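You operate a simulated robot arm through the tools that you are given. There is no shell and no other tool.

The job below is to be done with a simulated robot arm. You get a single attempt, and the scene is never put back.

JOB
Stop the yellow cabinet, block it off and switch the black breaker off.
Fine: red button first, dial to 0, switch blocked by its slide before the door opens; door shut.
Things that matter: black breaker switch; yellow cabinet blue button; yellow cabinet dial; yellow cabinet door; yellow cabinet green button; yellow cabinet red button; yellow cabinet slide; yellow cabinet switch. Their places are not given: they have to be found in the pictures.

It is judged by the outcome, as a careful person would: the job done as asked, and still so three seconds after it is handed in. It fails if anything else is knocked over, pushed out of place, dropped, spilled or broken.

ROBOT AND FRAMES
A 6-joint arm with a fingered hand, fixed in place. Base frame: the origin is at the foot of the arm, x ahead of it, y to its left, z up. Lengths are in mm, angles in degrees, forces in N, time in s.
With the tool pointing down near the work surface it reaches from about 200 to 680 mm from the base axis. Its first joint turns from -166.0 to 166.0 degrees. Payload 4 kg.
Tool frame: the origin (TCP) lies between the finger pads and is the grasp point; the fingertips stand 26 mm ahead of it; z points along the fingers, y is the line along which they close. Largest opening 148 mm; the body of the gripper starts 73 mm behind the TCP. The gripper is a hand of 3 fingers: y runs from the thumb to the fingers, the wrist lies at [0, 0, -239] in the tool frame, and closing takes about 1.5 s.
Orientation is that of the tool frame in the base frame, as a unit quaternion [w, x, y, z]. With the fingers straight down and closing along the base's y, the tool's x points along the base's -x, its y along +y and its z along -z.

CONTROLS
- The arm moves only by the tool move_arm. Its argument "targets" is a list of rows, each a list of 7 numbers: the shift along the base's x, y, z in units of 25 mm (1.0 is 25 mm), then the turn, a rotation vector about the base's x, y, z in units of 5 degrees (1.0 is 5 degrees), then the finger opening in mm, from 0 to 148. In form: [[x, y, z, ax, ay, az, jaw], ...]. A call has 1 to 20 rows; each row shifts and turns the commanded pose from where the row before left it. A call with a number of a shift or a turn outside -1 to 1 is refused whole. A row lasts 0.2 s, in which the tool goes at most 50 mm and 8.6 degrees; a call with a longer step from one row to the next is refused whole, and so is a gripper value outside its range. Where a pose cannot be reached the arm comes as near as it can. A force on the tool above 70 N (or 10 N above the force at the start of the call, whichever is more), or a blocked arm, ends the call early, and 0.2 s more pass. Each finger travels about 153 mm/s and halts on what it meets, pressing with about 24 N; the grip force reading is that of the motor and also rises with nothing between the fingers. The clock runs only during rows and for 0.2 s after the last one: add rows that do not move to give the fingers time. The reply holds the time, the measured pose of the TCP, the force on the tool along the base axes, the opening and the grip force, in the units named above and with some noise, with the torque about the TCP (base axes, N m) and any sound that the robot's microphone picked up.
- Cameras (640 x 400 px; columns grow to the right, rows downward): "scene" is fixed at [402.4, -492.8, 1470.7]; the picture's right is [0.98, -0.21, 0.00], its down [-0.11, -0.50, -0.86] and it looks along [0.18, 0.84, -0.51] (base axes); focal length 308 px, centre (320, 200). "wrist" rides on the gripper at [68, -39, -90] in the tool frame; the picture's right is [0.50, 0.87, 0.00], its down [-0.65, 0.38, -0.65] and it looks along [-0.57, 0.33, 0.76] (tool axes); focal length 222 px, centre (320, 200).
- get_image(camera): a new picture of that camera. The clock stands still meanwhile.
- slide_trunk(by): slides the trunk up (or, below 0, down) by that many mm; the arm rides with it, the base frame stays. It gives what a move gives, with no picture.
- preshape(shape): the hand has 3 fingers and takes this shape, open, in about a second: jaw (thumb against the fingers, like two jaws); tri (thumb and two fingers); tip (a fingertip pinch); poke (one finger out to press); point (the index stretched); flat (the hand flat); cup (the hand cupped); fist (a fist). The gripper value then closes the fingers along that shape, each until it touches; the sizes above hold for jaw. It gives what a move gives, with no picture.
- probe_pixels(camera, pixels): for up to 12 pixels [column, row] of the newest picture of that camera ("zoom" is the newest enlarged one), the place [x, y, z] in the base frame of the surface seen there, good to about 2 mm, but the place of the scene camera against the robot may be out by one fixed shift of up to 12 mm in any direction. The clock stands still meanwhile.
- close_up(camera, box): a new picture of the part [left, top, right, bottom] of that camera's present view, enlarged. The clock stands still meanwhile.
- close_job(): hands the job in; it is judged then, once.

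Open the gripper and draw the arm clear of the work before you hand the job in, unless the task says otherwise.

The tools are called after "Emit:" as name(argument=value, ...) on one line, values as JSON. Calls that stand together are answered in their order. move_arm: Moves the arm, as the interface text tells. Its arguments: {"type":"object","properties":{"targets":{"type":"array","items":{"type":"array","items":{"type":"number"}}}},"required":["targets"]} The other tools are called the same way: slide_trunk (by) slides the trunk up or down; preshape (shape) gives the hand a shape; get_image (camera) takes a picture; probe_pixels (camera, pixels) gives the place of the surface under pixels of a picture; close_up (camera, box) takes an enlarged picture of a part of a camera's view; close_job () hands the job in.

At the start:

```text
clock: 0.0
tool_pos: [250.1, 431.6, 1183.0]
orientation: [0.0, 0.0, 1.0, 0.0]
wrist_force: [0.3, 0.2, 0.7]
wrist_torque: [0.04, 0.04, -0.02]
finger_gap: 148.0
finger_force: 0.1
shape: jaw
trunk travel left (down, up): [-275.0, 42.0]
```

scene: 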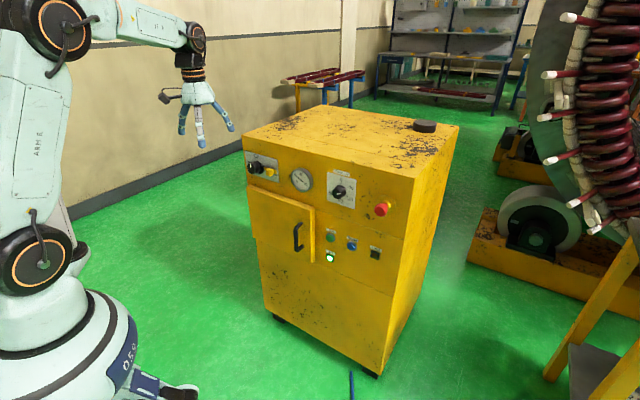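
wrist: 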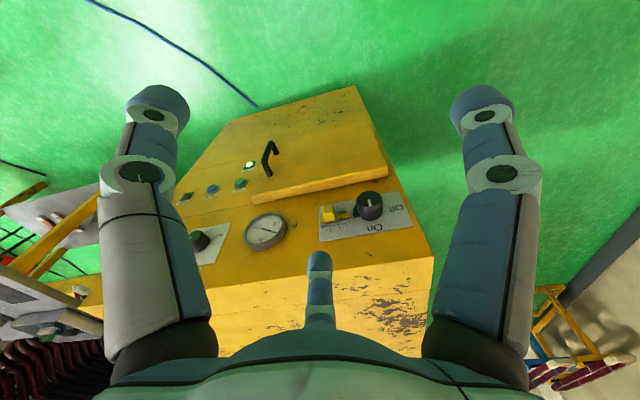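

The scene shows the yellow cabinet with a switch plate at about (263,167), gauge (301,180), dial (340,190), red button (382,209), door with handle (298,237) and small buttons around (330,235)-(375,253). I take enlarged pictures of the panel to see the details.

Emit:
close_up(camera="scene", box=[230, 140, 420, 270])

Emit:
close_up(camera="wrist", box=[160, 120, 440, 295])

```text
3.08 times, centred on (325, 205) of scene
```

zoom: 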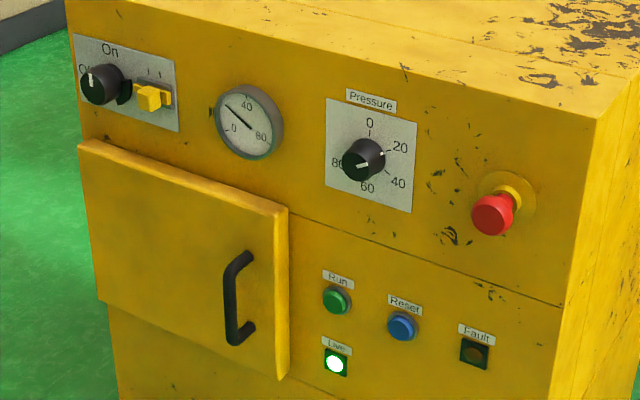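

```text
2.29 times, centred on (300, 208) of wrist
```

zoom: 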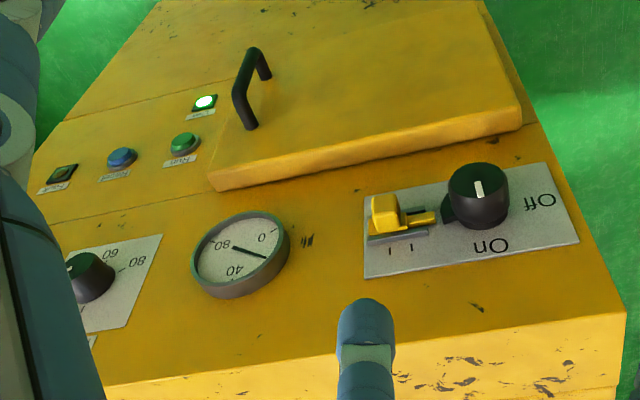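

The enlarged scene picture shows the switch knob (100,83), yellow slide (152,97), gauge, dial (363,160) and red button (492,213). I take the scene zoom again and probe these points.

Emit:
close_up(camera="scene", box=[230, 140, 420, 270])

Emit:
probe_pixels(camera="zoom", pixels=[[92, 88], [124, 92], [150, 98], [168, 100], [170, 125], [80, 45], [355, 163], [340, 120], [410, 205], [490, 218], [530, 195], [230, 300]])

Emit:
probe_pixels(camera="zoom", pixels=[[237, 262], [232, 340], [282, 215], [284, 375], [82, 145], [100, 298], [335, 300], [402, 326], [335, 362], [474, 352], [590, 120], [70, 5]])

```text
3.08 times, centred on (325, 205) of scene
```

zoom: 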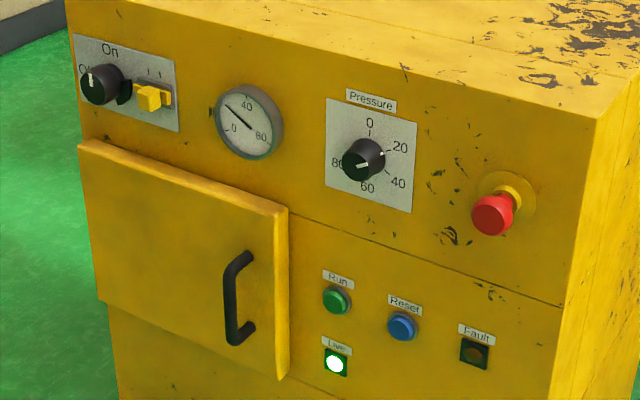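

```text
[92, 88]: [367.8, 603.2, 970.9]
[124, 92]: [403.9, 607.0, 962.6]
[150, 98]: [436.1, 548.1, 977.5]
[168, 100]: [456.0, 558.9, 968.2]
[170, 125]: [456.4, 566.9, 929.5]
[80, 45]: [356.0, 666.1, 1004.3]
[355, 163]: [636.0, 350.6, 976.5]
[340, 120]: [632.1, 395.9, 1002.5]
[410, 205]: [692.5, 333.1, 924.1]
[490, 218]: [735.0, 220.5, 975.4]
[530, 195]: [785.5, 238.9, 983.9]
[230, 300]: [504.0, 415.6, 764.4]
```

```text
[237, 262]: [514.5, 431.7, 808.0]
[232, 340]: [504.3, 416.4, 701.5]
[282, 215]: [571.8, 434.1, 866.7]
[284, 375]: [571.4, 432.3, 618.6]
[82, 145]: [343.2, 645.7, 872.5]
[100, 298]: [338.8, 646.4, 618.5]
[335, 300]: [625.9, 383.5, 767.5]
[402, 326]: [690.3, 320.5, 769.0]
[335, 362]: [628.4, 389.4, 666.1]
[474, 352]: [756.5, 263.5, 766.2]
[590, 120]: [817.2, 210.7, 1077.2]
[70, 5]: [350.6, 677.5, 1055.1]
```

The panel is vertical and faces the base at about 45° (x+y≈1026). I probe the same features in the wrist picture to get the scene camera's shift against the robot.

Emit:
close_up(camera="wrist", box=[160, 120, 440, 295])

Emit:
probe_pixels(camera="zoom", pixels=[[478, 185], [458, 210], [383, 215], [425, 220], [577, 242], [547, 163], [365, 278], [185, 142], [121, 155], [251, 125], [252, 52], [205, 102]])

Emit:
probe_pixels(camera="zoom", pixels=[[162, 235], [512, 120], [210, 178], [520, 105], [380, 100], [240, 255], [620, 305], [110, 380], [60, 172], [400, 245], [400, 200], [370, 240]])

```text
2.29 times, centred on (300, 208) of wrist
```

zoom: 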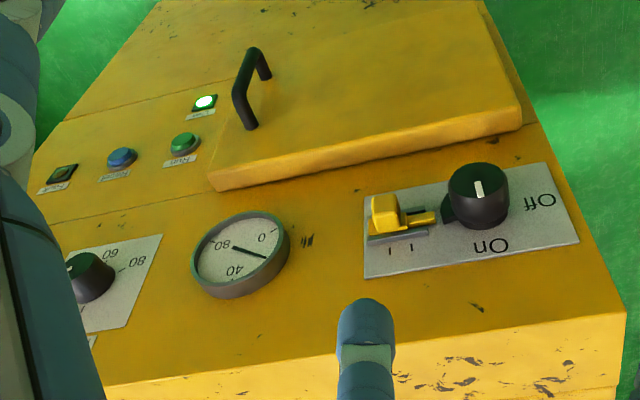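

```text
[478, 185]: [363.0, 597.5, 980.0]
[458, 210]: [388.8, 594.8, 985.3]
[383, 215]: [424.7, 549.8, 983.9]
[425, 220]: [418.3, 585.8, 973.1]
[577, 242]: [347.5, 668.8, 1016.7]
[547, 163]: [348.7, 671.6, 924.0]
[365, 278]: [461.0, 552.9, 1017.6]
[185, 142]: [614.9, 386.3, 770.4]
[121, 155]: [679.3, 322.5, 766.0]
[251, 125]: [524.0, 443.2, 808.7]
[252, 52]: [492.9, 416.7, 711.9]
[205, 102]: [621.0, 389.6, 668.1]
```

```text
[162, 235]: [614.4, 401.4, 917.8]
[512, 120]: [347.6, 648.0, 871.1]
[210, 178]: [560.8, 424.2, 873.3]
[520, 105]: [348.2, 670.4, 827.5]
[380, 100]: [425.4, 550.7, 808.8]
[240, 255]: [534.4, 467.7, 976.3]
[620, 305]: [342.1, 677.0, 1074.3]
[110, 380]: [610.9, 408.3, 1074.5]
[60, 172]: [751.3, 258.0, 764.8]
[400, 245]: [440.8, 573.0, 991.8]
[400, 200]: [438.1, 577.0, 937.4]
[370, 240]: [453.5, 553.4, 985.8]
```

The wrist probes give Run (615,386,770), Reset (679,322,766) against scene (626,384,768), (690,320,769), so scene readings are about (+10,-2,0) off; the panel plane in the robot frame is x+y≈1019. I now turn the hand by 45° and pitch it up so that it faces the panel, at about d=550 mm, well short of the panel.

Emit:
move_arm(targets=[[0.62, -0.19, 0, 0, 0, 1, 148], [0.62, -0.19, 0, 0, 0, 1, 148], [0.62, -0.19, 0, 0, 0, 1, 148], [0.62, -0.19, 0, 0, 0, 1, 148], [0.62, -0.19, 0, 0, 0, 1, 148], [0.62, -0.19, 0, 0, 0, 1, 148], [0.62, -0.19, 0, 0, 0, 1, 148], [0.62, -0.19, 0, 0, 0, 1, 148], [0.62, -0.19, 0, 0, 0, 1, 148]])

```text
clock: 2.0
tool_pos: [391.7, 388.1, 1182.9]
orientation: [0.0, -0.384, 0.923, 0.0]
wrist_force: [0.1, -0.1, -0.9]
wrist_torque: [-0.01, -0.02, -0.03]
finger_gap: 147.4
finger_force: 0.1
shape: jaw
trunk travel left (down, up): [-275.0, 42.0]
```

The yaw worked (quaternion fits +45°). Now I pitch the hand up by 90° while lowering it to about z=1000.

Emit:
move_arm(targets=[[0, 0, -0.56, 0.979, -0.979, 0, 148], [0, 0, -0.56, 0.979, -0.979, 0, 148], [0, 0, -0.56, 0.979, -0.979, 0, 148], [0, 0, -0.56, 0.979, -0.979, 0, 148], [0, 0, -0.56, 0.979, -0.979, 0, 148], [0, 0, -0.56, 0.979, -0.979, 0, 148], [0, 0, -0.56, 0.979, -0.979, 0, 148], [0, 0, -0.56, 0.979, -0.979, 0, 148], [0, 0, -0.56, 0.979, -0.979, 0, 148], [0, 0, -0.56, 0.979, -0.979, 0, 148], [0, 0, -0.56, 0.979, -0.979, 0, 148], [0, 0, -0.56, 0.979, -0.979, 0, 148], [0, 0, -0.56, 0.979, -0.979, 0, 148]])

Emit:
get_image(camera="wrist")

Emit:
get_image(camera="scene")

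```text
clock: 4.8
tool_pos: [390.3, 388.5, 1001.8]
orientation: [0.653, -0.271, 0.653, 0.271]
wrist_force: [-0.6, 0.7, 0.4]
wrist_torque: [-0.01, 0.01, -0.03]
finger_gap: 147.8
finger_force: 0.1
shape: jaw
out of reach, approached as far as the arm can: row 7
trunk travel left (down, up): [-275.0, 42.0]
```

```text
taken
```

wrist: 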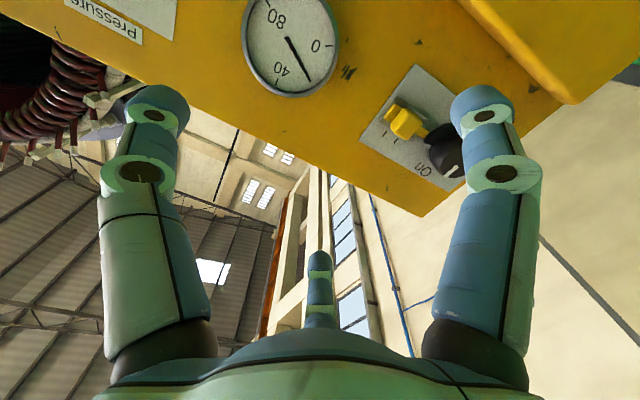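

```text
taken
```

scene: 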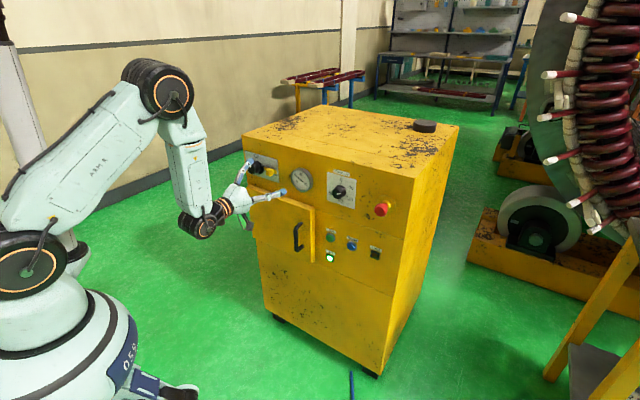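

The hand now faces the panel with the wrist picture upside down: gauge at (290,45), slide (405,120), switch (445,150). I zoom into the switch and slide to see how they work.

Emit:
close_up(camera="wrist", box=[350, 60, 480, 225])

Emit:
close_up(camera="scene", box=[235, 140, 315, 190])

Emit:
close_up(camera="scene", box=[310, 160, 400, 220])

```text
2.42 times, centred on (415, 142) of wrist
```

zoom: 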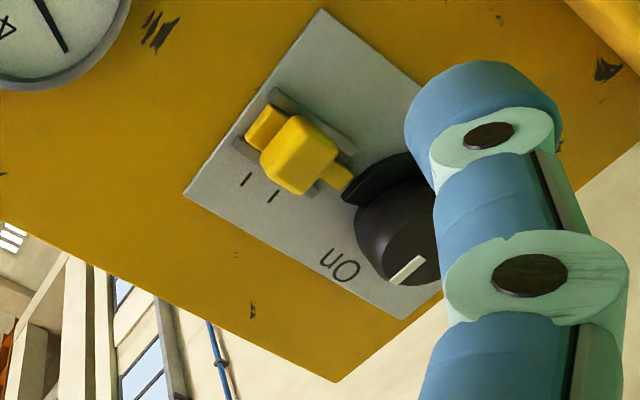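

```text
8.00 times, centred on (275, 165) of scene
```

zoom: 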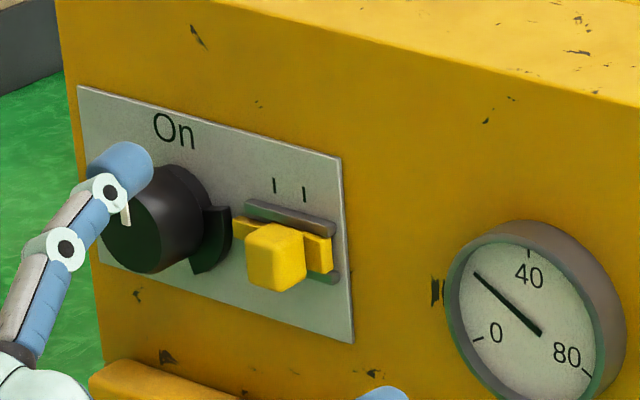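

```text
6.67 times, centred on (355, 190) of scene
```

zoom: 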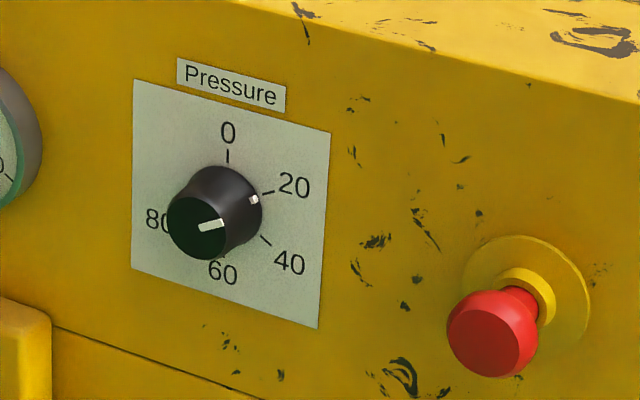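

Switch knob points to On (top), the slide sits at its right mark with its tongue toward the knob's dark sector, and the dial mark points at about 20. I move the hand along the panel, keeping about 100 mm clear, to stand in front of the red button at about (725,222,975), then shape it to poke.

Emit:
move_arm(targets=[[0.81, -0.86, -0.09, 0, 0, 0, 148], [0.81, -0.86, -0.09, 0, 0, 0, 148], [0.81, -0.86, -0.09, 0, 0, 0, 148], [0.81, -0.86, -0.09, 0, 0, 0, 148], [0.81, -0.86, -0.09, 0, 0, 0, 148], [0.81, -0.86, -0.09, 0, 0, 0, 148], [0.81, -0.86, -0.09, 0, 0, 0, 148], [0.81, -0.86, -0.09, 0, 0, 0, 148], [0.81, -0.86, -0.09, 0, 0, 0, 148], [0.81, -0.86, -0.09, 0, 0, 0, 148], [0.81, -0.86, -0.09, 0, 0, 0, 148], [0.81, -0.86, -0.09, 0, 0, 0, 148]])

Emit:
preshape(shape="poke")

Emit:
get_image(camera="wrist")

Emit:
get_image(camera="scene")

```text
clock: 7.4
tool_pos: [632.7, 130.0, 974.7]
orientation: [0.652, -0.271, 0.654, 0.272]
wrist_force: [0.3, 0.1, -0.6]
wrist_torque: [-0.01, -0.01, 0.03]
finger_gap: 148.1
finger_force: 0.1
shape: jaw
trunk travel left (down, up): [-275.0, 42.0]
```

```text
clock: 8.3
tool_pos: [633.5, 130.6, 974.1]
orientation: [0.652, -0.271, 0.654, 0.271]
wrist_force: [0.0, 0.1, -0.3]
wrist_torque: [-0.01, 0.01, 0.0]
finger_gap: 0.1
finger_force: 0.0
shape: poke
trunk travel left (down, up): [-275.0, 42.0]
```

```text
taken
```

wrist: 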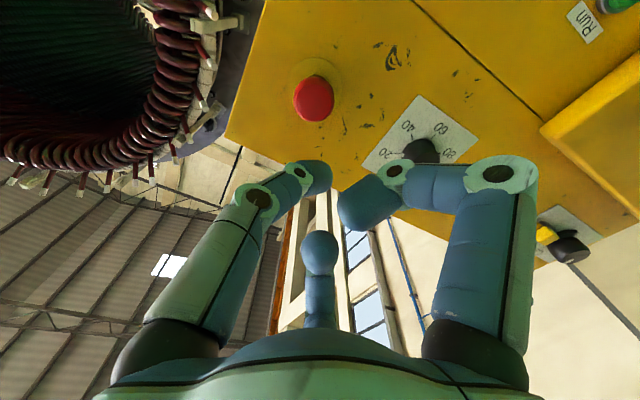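

```text
taken
```

scene: 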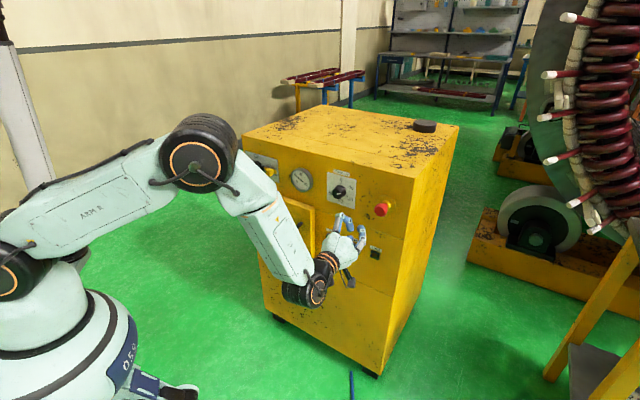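

The hand took the poke shape; I zoom into the scene at the hand and the wrist view to see which finger sticks out and where its tip lies.

Emit:
close_up(camera="scene", box=[290, 180, 410, 310])

Emit:
close_up(camera="wrist", box=[220, 60, 540, 260])

Emit:
probe_pixels(camera="wrist", pixels=[[320, 250], [322, 178], [355, 210], [303, 172], [395, 172], [314, 98], [320, 85], [330, 75], [418, 150], [425, 100], [368, 165], [478, 140]])

```text
3.08 times, centred on (350, 245) of scene
```

zoom: 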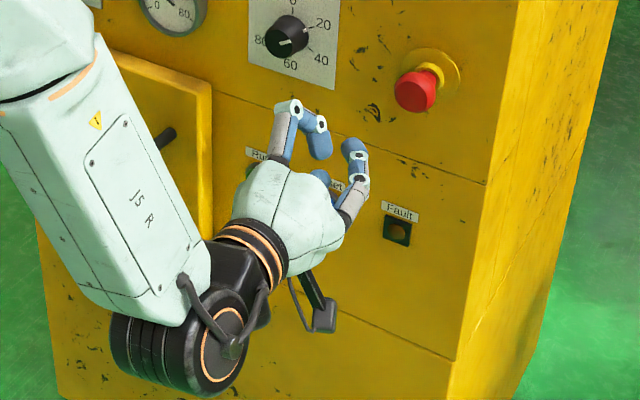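

```text
2.00 times, centred on (380, 160) of wrist
```

zoom: 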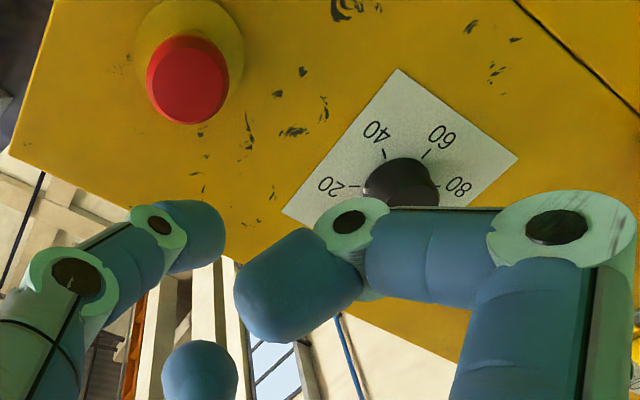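

```text
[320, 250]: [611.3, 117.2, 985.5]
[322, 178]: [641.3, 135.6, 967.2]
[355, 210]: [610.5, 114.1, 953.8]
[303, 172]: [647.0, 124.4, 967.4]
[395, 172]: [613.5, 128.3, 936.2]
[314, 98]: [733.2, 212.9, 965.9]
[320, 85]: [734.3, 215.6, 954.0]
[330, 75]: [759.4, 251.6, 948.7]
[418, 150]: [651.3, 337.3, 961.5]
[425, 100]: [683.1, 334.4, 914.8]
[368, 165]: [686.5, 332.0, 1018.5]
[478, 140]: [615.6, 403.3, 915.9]
```

The thumb is the forward finger here, with its tip near (641,136,967), only about 10 mm ahead of the TCP. I look at the "point" shape to see if it gives a straighter finger.

Emit:
preshape(shape="point")

Emit:
close_up(camera="wrist", box=[100, 40, 580, 340])

Emit:
close_up(camera="scene", box=[290, 180, 410, 310])

```text
clock: 9.2
tool_pos: [631.7, 130.7, 974.5]
orientation: [0.652, -0.271, 0.654, 0.271]
wrist_force: [0.0, 0.2, 0.5]
wrist_torque: [-0.01, 0.0, -0.01]
finger_gap: 141.9
finger_force: 0.0
shape: point
trunk travel left (down, up): [-275.0, 42.0]
```

```text
1.33 times, centred on (340, 190) of wrist
```

zoom: 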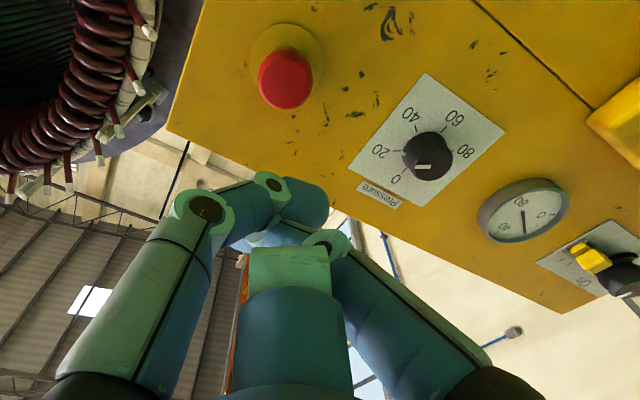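

```text
3.08 times, centred on (350, 245) of scene
```

zoom: 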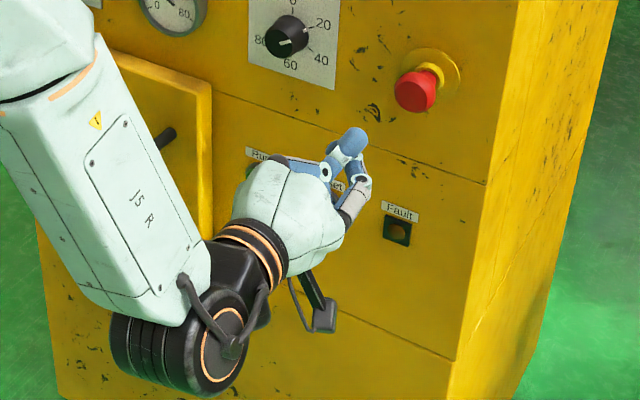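

The point shape's finger is off to one side; the jaw shape closed has a known tip place (26 mm ahead of the TCP on the axis). I go back to jaw, close it, and look.

Emit:
preshape(shape="jaw")

Emit:
move_arm(targets=[[0, 0, 0, 0, 0, 0, 0], [0, 0, 0, 0, 0, 0, 0], [0, 0, 0, 0, 0, 0, 0], [0, 0, 0, 0, 0, 0, 0], [0, 0, 0, 0, 0, 0, 0], [0, 0, 0, 0, 0, 0, 0], [0, 0, 0, 0, 0, 0, 0], [0, 0, 0, 0, 0, 0, 0]])

Emit:
get_image(camera="wrist")

Emit:
close_up(camera="scene", box=[290, 180, 410, 310])

```text
clock: 10.1
tool_pos: [633.4, 128.9, 974.5]
orientation: [0.653, -0.271, 0.654, 0.27]
wrist_force: [0.6, -0.4, -0.8]
wrist_torque: [0.0, -0.01, 0.02]
finger_gap: 148.3
finger_force: 0.0
shape: jaw
trunk travel left (down, up): [-275.0, 42.0]
```

```text
clock: 11.9
tool_pos: [632.6, 129.4, 974.0]
orientation: [0.652, -0.271, 0.654, 0.271]
wrist_force: [0.0, 0.4, -0.1]
wrist_torque: [0.01, 0.03, 0.02]
finger_gap: 0.0
finger_force: 23.8
shape: jaw
trunk travel left (down, up): [-275.0, 42.0]
```

```text
taken
```

wrist: 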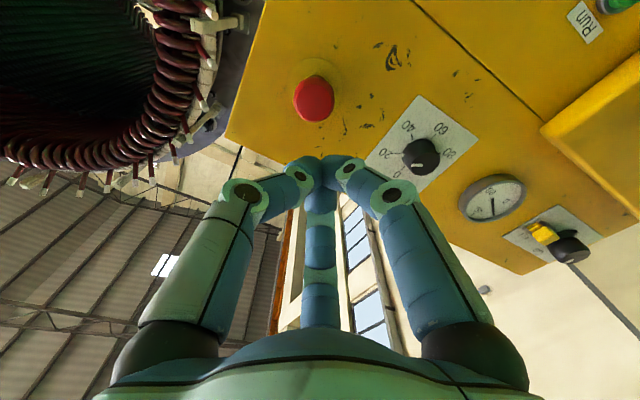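

```text
3.08 times, centred on (350, 245) of scene
```

zoom: 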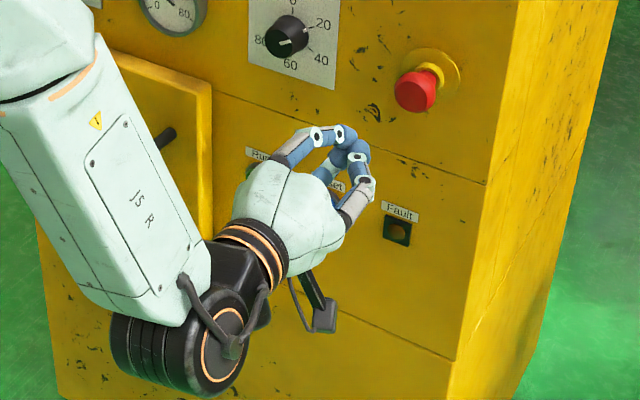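

With the jaw closed the three fingertips meet at about (322,165), on the axis as expected. I zoom on the red button in the wrist view and probe its cap to get the centre.

Emit:
close_up(camera="wrist", box=[250, 50, 450, 175])

```text
3.20 times, centred on (350, 112) of wrist
```

zoom: 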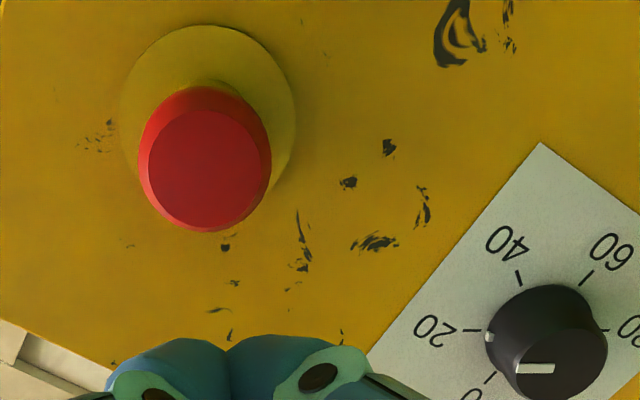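

The cap face spans about (148..270, 110..230) in the zoom. I probe its centre and edges and the dial's cap as well.

Emit:
probe_pixels(camera="zoom", pixels=[[210, 170], [155, 165], [263, 165], [210, 118], [210, 225], [550, 350], [516, 370], [553, 367], [489, 336], [590, 350], [470, 330], [492, 378]])

```text
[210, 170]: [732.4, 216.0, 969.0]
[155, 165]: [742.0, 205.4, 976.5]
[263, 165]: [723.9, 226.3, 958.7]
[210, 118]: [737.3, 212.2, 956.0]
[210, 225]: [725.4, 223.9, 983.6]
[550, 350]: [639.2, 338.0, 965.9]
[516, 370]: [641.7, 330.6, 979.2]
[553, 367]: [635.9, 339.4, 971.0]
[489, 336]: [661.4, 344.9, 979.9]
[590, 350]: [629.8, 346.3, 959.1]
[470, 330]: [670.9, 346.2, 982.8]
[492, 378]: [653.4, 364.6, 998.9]
```

Red cap centre is (732,217,969), about 50 mm proud of the panel. I line the closed fingertips up with it and approach to about 16 mm short.

Emit:
move_arm(targets=[[0.7, 0.574, -0.05, 0, 0, 0, 0], [0.7, 0.574, -0.05, 0, 0, 0, 0], [0.7, 0.574, -0.05, 0, 0, 0, 0], [0.7, 0.574, -0.05, 0, 0, 0, 0]])

Emit:
get_image(camera="wrist")

Emit:
close_up(camera="scene", box=[320, 170, 420, 270])

```text
clock: 12.9
tool_pos: [702.8, 188.1, 969.4]
orientation: [0.652, -0.271, 0.654, 0.27]
wrist_force: [-0.3, -0.2, -0.3]
wrist_torque: [0.01, 0.0, 0.01]
finger_gap: 0.2
finger_force: 24.4
shape: jaw
trunk travel left (down, up): [-275.0, 42.0]
```

```text
taken
```

wrist: 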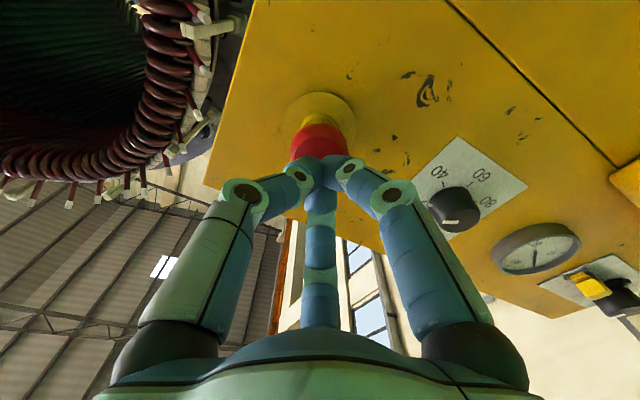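

```text
4.00 times, centred on (370, 220) of scene
```

zoom: 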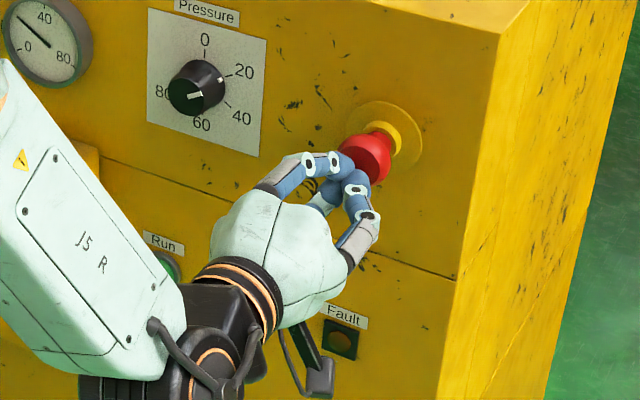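

The fingertips sit in front of the red cap, about 15 mm away. I press forward slowly along the panel normal and watch the force.

Emit:
move_arm(targets=[[0.113, 0.113, 0, 0, 0, 0, 0], [0.113, 0.113, 0, 0, 0, 0, 0], [0.113, 0.113, 0, 0, 0, 0, 0], [0.113, 0.113, 0, 0, 0, 0, 0], [0.113, 0.113, 0, 0, 0, 0, 0]])

```text
clock: 14.1
tool_pos: [716.5, 199.7, 969.7]
orientation: [0.653, -0.271, 0.653, 0.271]
wrist_force: [-9.8, -6.7, 0.2]
wrist_torque: [0.01, -0.02, 0.08]
finger_gap: 0.0
finger_force: 23.8
shape: jaw
trunk travel left (down, up): [-275.0, 42.0]
```

Contact: about 12 N at tip d≈674. I press further in small steps.

Emit:
move_arm(targets=[[0.08, 0.08, 0, 0, 0, 0, 0], [0.08, 0.08, 0, 0, 0, 0, 0], [0.08, 0.08, 0, 0, 0, 0, 0]])

```text
clock: 14.9
tool_pos: [717.4, 201.7, 970.8]
orientation: [0.653, -0.269, 0.654, 0.271]
wrist_force: [-52.2, -44.0, -6.7]
wrist_torque: [-0.16, 0.19, 0.23]
finger_gap: 0.0
finger_force: 24.0
shape: jaw
trunk travel left (down, up): [-275.0, 42.0]
```

The force rose to 68 N and the travel halted at tip d≈676. I check the pictures for whether the button went in and the lamp changed.

Emit:
get_image(camera="scene")

Emit:
close_up(camera="scene", box=[320, 170, 420, 270])

Emit:
close_up(camera="wrist", box=[240, 60, 440, 190])

```text
taken
```

scene: 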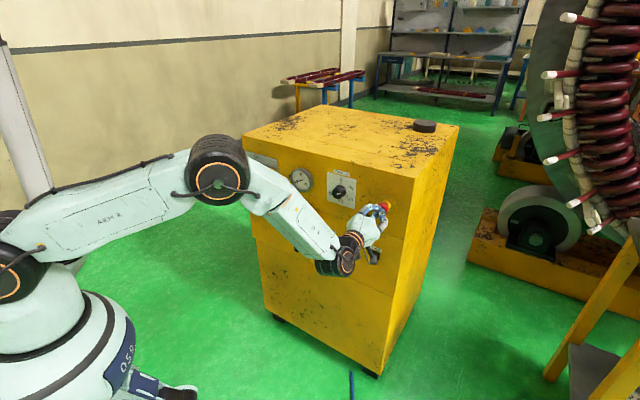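

```text
4.00 times, centred on (370, 220) of scene
```

zoom: 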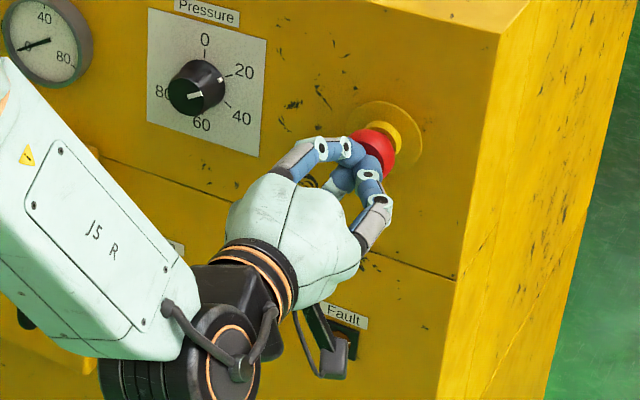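

```text
3.08 times, centred on (340, 125) of wrist
```

zoom: 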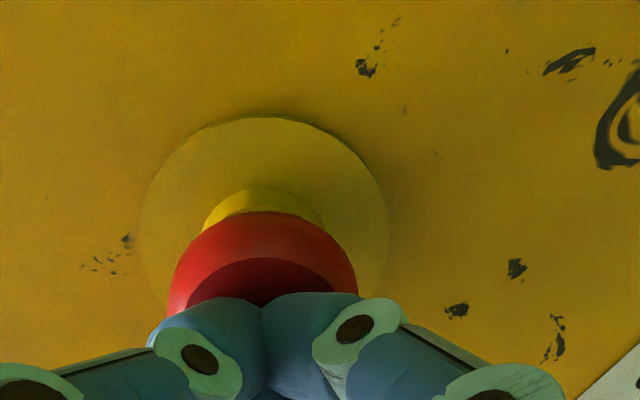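

The gauge needle has fallen to nearly 0, so the press took effect. I draw straight back about 110 mm and look at the button and lamp.

Emit:
move_arm(targets=[[-0.3, -0.3, 0, 0, 0, 0, 0], [-0.5, -0.5, 0, 0, 0, 0, 0], [-0.6, -0.6, 0, 0, 0, 0, 0], [-0.6, -0.6, 0, 0, 0, 0, 0], [-0.6, -0.6, 0, 0, 0, 0, 0], [-0.6, -0.6, 0, 0, 0, 0, 0]])

Emit:
close_up(camera="scene", box=[230, 140, 420, 270])

Emit:
get_image(camera="wrist")

```text
clock: 16.3
tool_pos: [641.6, 128.4, 970.4]
orientation: [0.653, -0.271, 0.653, 0.271]
wrist_force: [0.1, -0.3, -0.6]
wrist_torque: [-0.02, -0.04, 0.03]
finger_gap: 0.0
finger_force: 24.0
shape: jaw
trunk travel left (down, up): [-275.0, 42.0]
```

```text
3.08 times, centred on (325, 205) of scene
```

zoom: 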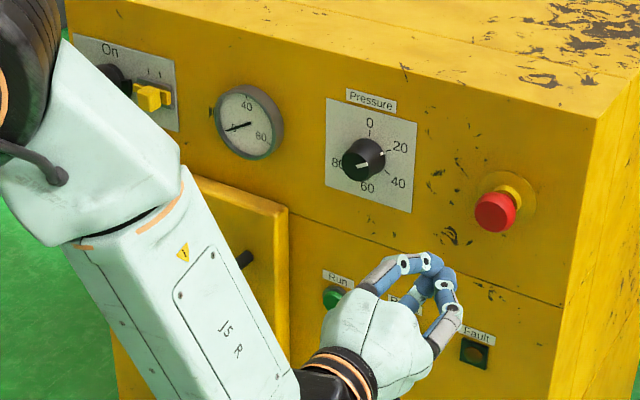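

```text
taken
```

wrist: 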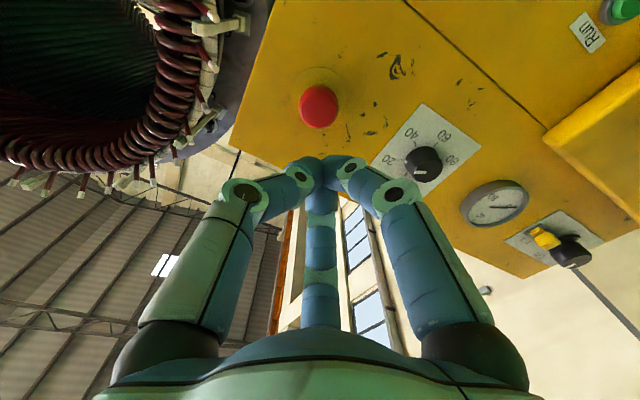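

The red button stays in, the gauge reads about 0. Next the dial: I move in front of it (u≈207, z≈969) with the fingers opening to about 90 mm, staying clear of the panel.

Emit:
move_arm(targets=[[-0.783, 0.959, -0.02, 0, 0, 0, 90], [-0.783, 0.959, -0.02, 0, 0, 0, 90], [-0.783, 0.959, -0.02, 0, 0, 0, 90], [-0.783, 0.959, -0.02, 0, 0, 0, 90], [-0.783, 0.959, -0.02, 0, 0, 0, 90]])

Emit:
get_image(camera="wrist")

Emit:
close_up(camera="wrist", box=[230, 50, 430, 175])

```text
clock: 17.5
tool_pos: [543.8, 248.8, 969.2]
orientation: [0.653, -0.27, 0.654, 0.27]
wrist_force: [0.2, 0.0, 0.1]
wrist_torque: [-0.02, 0.0, 0.0]
finger_gap: 90.0
finger_force: 0.0
shape: jaw
trunk travel left (down, up): [-275.0, 42.0]
```

```text
taken
```

wrist: 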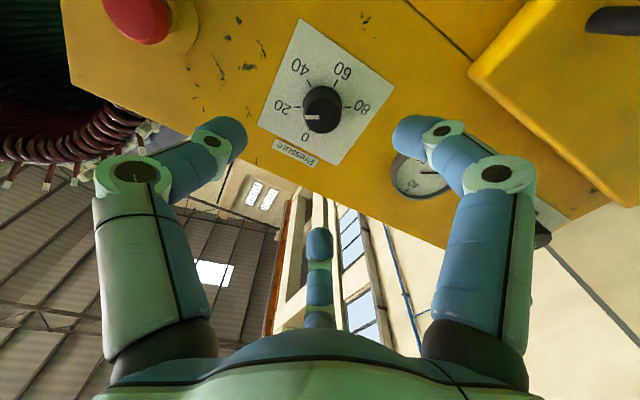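

```text
3.20 times, centred on (330, 112) of wrist
```

zoom: 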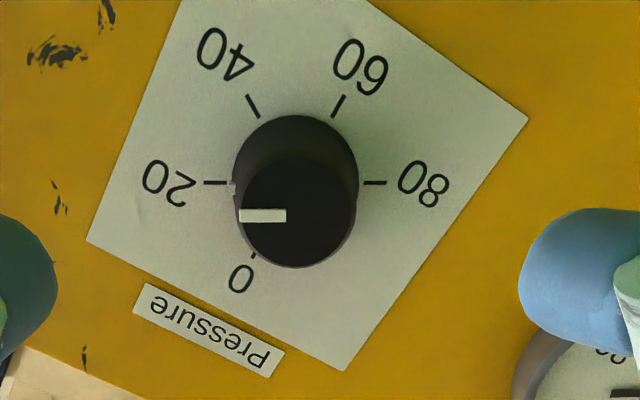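

The dial's white mark points right at 20. I probe the cap's centre and rim, and the tick marks, for the axis.

Emit:
probe_pixels(camera="zoom", pixels=[[297, 208], [250, 208], [347, 208], [297, 165], [297, 258], [215, 183], [375, 183], [253, 105], [338, 105], [254, 256], [240, 215], [284, 215]])

```text
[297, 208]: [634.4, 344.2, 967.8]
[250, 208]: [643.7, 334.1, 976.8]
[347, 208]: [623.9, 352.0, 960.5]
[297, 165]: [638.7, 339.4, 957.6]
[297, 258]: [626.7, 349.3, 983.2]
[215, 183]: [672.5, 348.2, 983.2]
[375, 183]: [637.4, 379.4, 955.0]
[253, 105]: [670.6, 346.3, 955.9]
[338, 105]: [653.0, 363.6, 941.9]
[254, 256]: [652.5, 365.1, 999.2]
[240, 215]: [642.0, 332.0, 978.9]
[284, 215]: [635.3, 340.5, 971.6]
```

The dial axis is at u≈205.2, z≈970, with the cap face at d≈692 and plate at d≈718. I advance straight on so that the fingertips surround the knob, ending about 6 mm short of the plate.

Emit:
move_arm(targets=[[0.68, 0.718, 0.006, 0, 0, 0, 90], [0.68, 0.718, 0.006, 0, 0, 0, 90], [0.68, 0.718, 0.006, 0, 0, 0, 90], [0.68, 0.718, 0.006, 0, 0, 0, 90], [0.64, 0.676, 0.006, 0, 0, 0, 90]])

Emit:
get_image(camera="wrist")

Emit:
close_up(camera="scene", box=[290, 150, 410, 250])

```text
clock: 18.7
tool_pos: [628.2, 335.2, 968.5]
orientation: [0.652, -0.271, 0.654, 0.271]
wrist_force: [-0.8, 0.4, 0.3]
wrist_torque: [-0.01, 0.03, 0.01]
finger_gap: 90.1
finger_force: 0.0
shape: jaw
trunk travel left (down, up): [-275.0, 42.0]
```

```text
taken
```

wrist: 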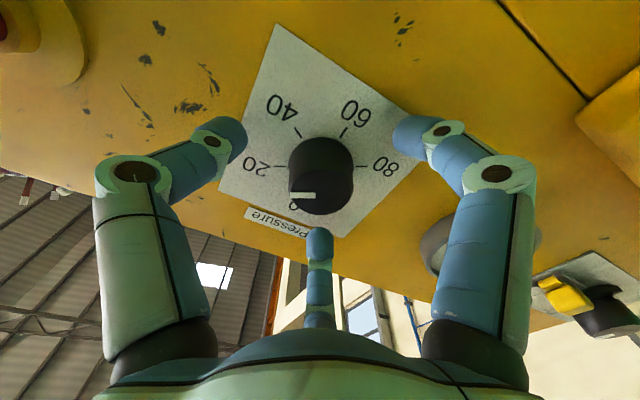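

```text
4.00 times, centred on (350, 200) of scene
```

zoom: 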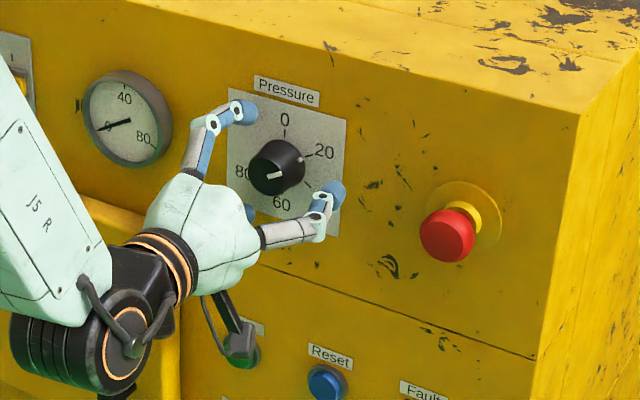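

The three fingers surround the knob. I correct by 2 mm and close the fingers on the dial.

Emit:
move_arm(targets=[[0.042, 0.127, 0.05, 0, 0, 0, 90], [0, 0, 0, 0, 0, 0, 30], [0, 0, 0, 0, 0, 0, 30], [0, 0, 0, 0, 0, 0, 30], [0, 0, 0, 0, 0, 0, 30]])

Emit:
get_image(camera="wrist")

```text
clock: 19.9
tool_pos: [629.9, 339.3, 969.3]
orientation: [0.653, -0.27, 0.654, 0.27]
wrist_force: [3.4, 2.3, 2.0]
wrist_torque: [0.0, -0.06, -0.04]
finger_gap: 32.5
finger_force: 23.9
shape: jaw
trunk travel left (down, up): [-275.0, 42.0]
```

```text
taken
```

wrist: 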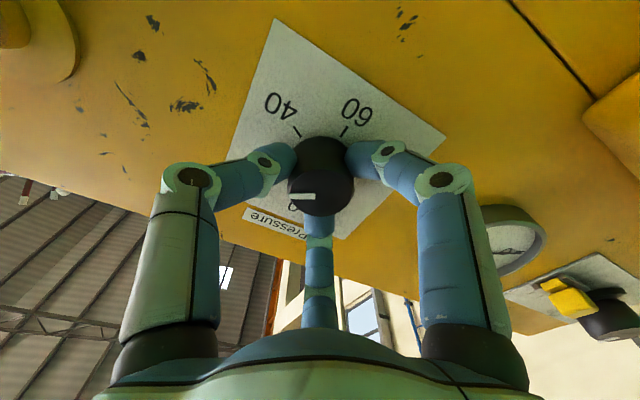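

The fingers hold the knob (gap 32.5 mm, 24 N). I turn counter-clockwise (as seen facing the panel) by 60° about the tool axis, toward 0.

Emit:
move_arm(targets=[[0, 0, 0, -0.943, -0.943, 0, 30], [0, 0, 0, -0.943, -0.943, 0, 30], [0, 0, 0, -0.943, -0.943, 0, 30], [0, 0, 0, -0.943, -0.943, 0, 30], [0, 0, 0, -0.943, -0.943, 0, 30], [0, 0, 0, -0.943, -0.943, 0, 30], [0, 0, 0, -0.943, -0.943, 0, 30], [0, 0, 0, -0.943, -0.943, 0, 30], [0, 0, 0, -0.943, -0.943, 0, 30]])

Emit:
get_image(camera="wrist")

Emit:
close_up(camera="scene", box=[290, 150, 410, 250])

```text
clock: 21.9
tool_pos: [630.5, 339.1, 968.5]
orientation: [0.701, -0.561, 0.43, -0.092]
wrist_force: [4.0, 5.0, 4.7]
wrist_torque: [0.11, -0.12, 0.0]
finger_gap: 32.4
finger_force: 24.0
shape: jaw
trunk travel left (down, up): [-275.0, 42.0]
```

```text
taken
```

wrist: 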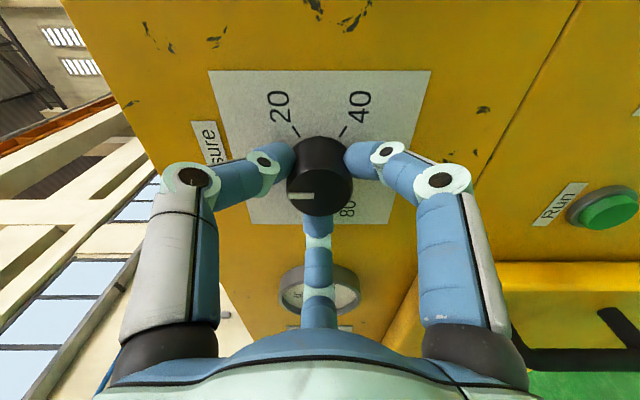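

```text
4.00 times, centred on (350, 200) of scene
```

zoom: 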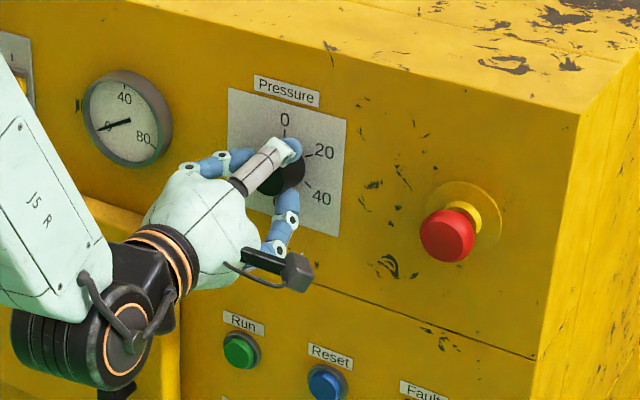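

The knob turned together with the hand (mark unmoved relative to the fingers). I open the fingers, draw back along the normal, and check where the mark points.

Emit:
move_arm(targets=[[0, 0, 0, 0, 0, 0, 90], [0, 0, 0, 0, 0, 0, 90], [0, 0, 0, 0, 0, 0, 90], [-0.6, -0.6, 0, 0, 0, 0, 90], [-0.7, -0.7, 0, 0, 0, 0, 90], [-0.7, -0.7, 0, 0, 0, 0, 90], [-0.7, -0.7, 0, 0, 0, 0, 90], [-0.7, -0.7, 0, 0, 0, 0, 90]])

Emit:
get_image(camera="wrist")

Emit:
close_up(camera="wrist", box=[230, 50, 430, 175])

Emit:
close_up(camera="scene", box=[310, 160, 400, 220])

```text
clock: 23.7
tool_pos: [543.6, 252.4, 970.8]
orientation: [0.701, -0.56, 0.431, -0.092]
wrist_force: [-0.2, 0.0, 0.4]
wrist_torque: [-0.01, -0.02, 0.0]
finger_gap: 89.6
finger_force: 0.0
shape: jaw
trunk travel left (down, up): [-275.0, 42.0]
```

```text
taken
```

wrist: 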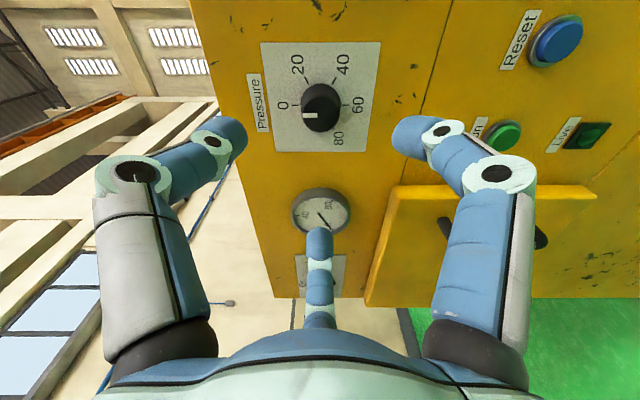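

```text
3.20 times, centred on (330, 112) of wrist
```

zoom: 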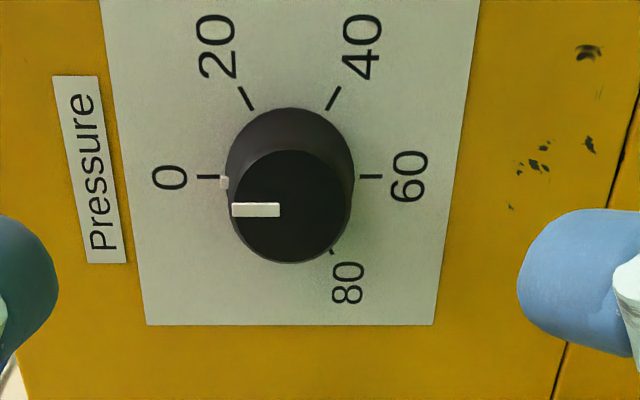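

```text
6.67 times, centred on (355, 190) of scene
```

zoom: 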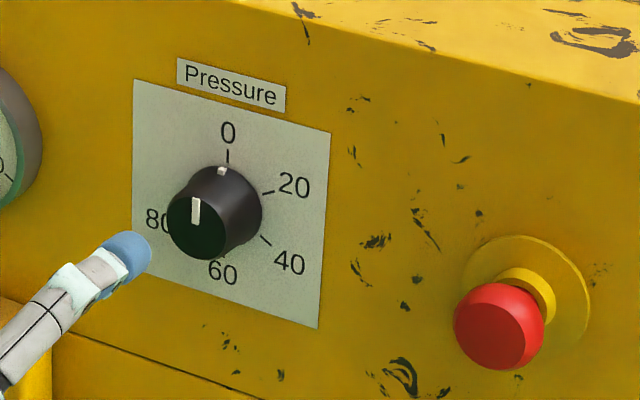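

The mark now points at 0 and the "Live" lamp has gone dark. Next I move in front of the switch (u≈-166), turning the hand back by 60° on the way, about 100 mm clear of the knobs.

Emit:
move_arm(targets=[[-0.877, 0.877, 0, 0.707, 0.707, 0, 90], [-0.877, 0.877, 0, 0.707, 0.707, 0, 90], [-0.877, 0.877, 0, 0.707, 0.707, 0, 90], [-0.877, 0.877, 0, 0.707, 0.707, 0, 90], [-0.877, 0.877, 0, 0.707, 0.707, 0, 90], [-0.877, 0.877, 0, 0.707, 0.707, 0, 90], [-0.877, 0.877, 0, 0.707, 0.707, 0, 90], [-0.877, 0.877, 0, 0.707, 0.707, 0, 90], [-0.877, 0.877, 0, 0.707, 0.707, 0, 90], [-0.877, 0.877, 0, 0.707, 0.707, 0, 90], [-0.877, 0.877, 0, 0.707, 0.707, 0, 90], [-0.877, 0.877, 0, 0.707, 0.707, 0, 90]])

Emit:
get_image(camera="wrist")

Emit:
close_up(camera="wrist", box=[230, 50, 430, 175])

```text
clock: 26.3
tool_pos: [281.2, 518.7, 969.0]
orientation: [0.653, -0.269, 0.655, 0.27]
wrist_force: [0.0, 0.2, -0.2]
wrist_torque: [0.01, 0.01, -0.01]
finger_gap: 89.4
finger_force: 0.2
shape: jaw
trunk travel left (down, up): [-275.0, 42.0]
```

```text
taken
```

wrist: 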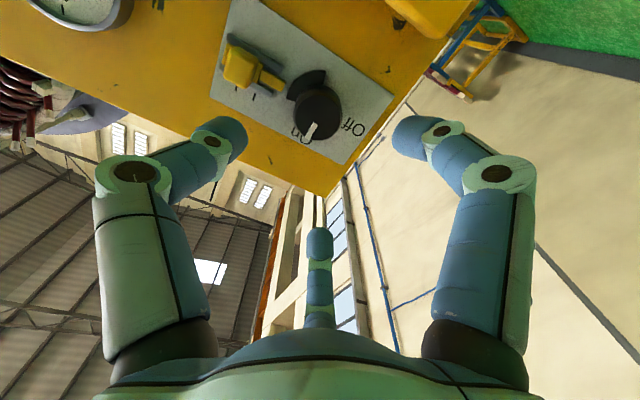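

```text
3.20 times, centred on (330, 112) of wrist
```

zoom: 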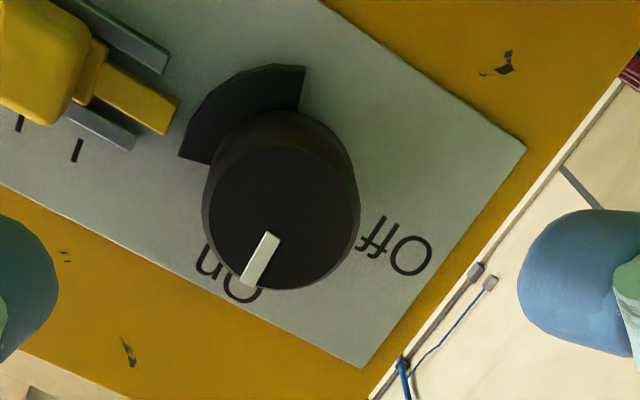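

I now see the knob from the front: cap centre about (282,217), pointer toward On, the dark sector facing the slide's tongue (tip about (172,120)). I probe these points.

Emit:
probe_pixels(camera="zoom", pixels=[[282, 212], [212, 215], [352, 215], [282, 152], [282, 280], [232, 95], [300, 70], [185, 155], [170, 125], [110, 90], [60, 60], [30, 20]])

Emit:
probe_pixels(camera="zoom", pixels=[[80, 60], [85, 100], [105, 50], [130, 145], [165, 65], [18, 122], [77, 150], [250, 275], [270, 240], [10, 100], [440, 150], [360, 365]])

Emit:
close_up(camera="wrist", box=[190, 0, 350, 150])

```text
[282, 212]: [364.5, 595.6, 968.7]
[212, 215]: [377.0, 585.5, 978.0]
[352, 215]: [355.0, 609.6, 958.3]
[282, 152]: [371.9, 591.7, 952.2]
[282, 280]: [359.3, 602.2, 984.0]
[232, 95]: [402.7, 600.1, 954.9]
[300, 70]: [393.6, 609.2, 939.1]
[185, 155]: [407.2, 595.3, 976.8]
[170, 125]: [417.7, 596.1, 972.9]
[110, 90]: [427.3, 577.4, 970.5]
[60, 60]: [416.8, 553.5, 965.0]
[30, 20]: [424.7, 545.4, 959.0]
```

```text
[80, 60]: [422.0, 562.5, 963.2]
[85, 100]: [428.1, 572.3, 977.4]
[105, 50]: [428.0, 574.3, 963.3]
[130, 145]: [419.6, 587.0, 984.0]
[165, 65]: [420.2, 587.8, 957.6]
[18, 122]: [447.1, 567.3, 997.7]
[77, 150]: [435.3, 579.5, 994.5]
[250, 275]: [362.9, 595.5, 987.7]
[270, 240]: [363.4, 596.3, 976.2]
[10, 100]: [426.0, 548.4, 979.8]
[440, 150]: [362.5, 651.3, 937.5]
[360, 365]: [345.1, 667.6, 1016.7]
```

```text
2.67 times, centred on (270, 75) of wrist
```

zoom: 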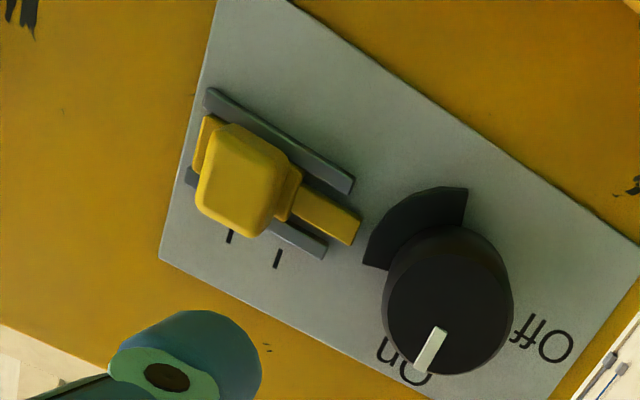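

Knob axis is at u≈-163.6, z≈968, cap face d≈679, sector top d≈709; slide block is around u≈-88, marks at u=-85 and -102. To keep the fingers off the slide I roll the hand 60° clockwise and centre it on the knob, opening set to 66 mm.

Emit:
move_arm(targets=[[0.122, -0.122, -0.03, 0.943, 0.943, 0, 66], [0, 0, 0, 0.943, 0.943, 0, 66], [0, 0, 0, 0.943, 0.943, 0, 66], [0, 0, 0, 0.943, 0.943, 0, 66], [0, 0, 0, 0.943, 0.943, 0, 66], [0, 0, 0, 0.943, 0.943, 0, 66], [0, 0, 0, 0.943, 0.943, 0, 66], [0, 0, 0, 0.943, 0.943, 0, 66], [0, 0, 0, 0.943, 0.943, 0, 66]])

Emit:
get_image(camera="wrist")

Emit:
get_image(camera="scene")

```text
clock: 28.3
tool_pos: [284.1, 514.6, 968.8]
orientation: [0.43, 0.092, 0.701, 0.562]
wrist_force: [0.5, 0.2, 0.6]
wrist_torque: [0.04, 0.0, -0.02]
finger_gap: 66.5
finger_force: 0.0
shape: jaw
trunk travel left (down, up): [-275.0, 42.0]
```

```text
taken
```

wrist: 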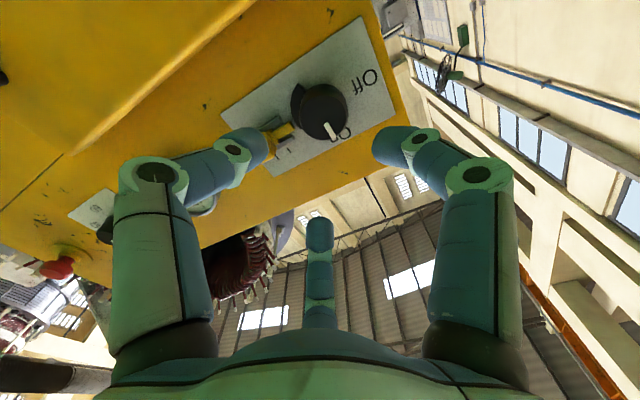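

```text
taken
```

scene: 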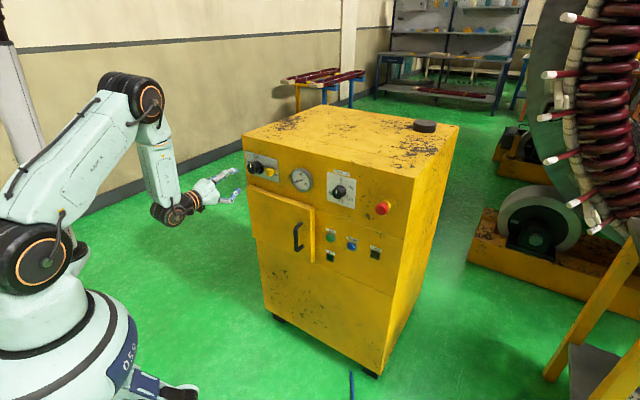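

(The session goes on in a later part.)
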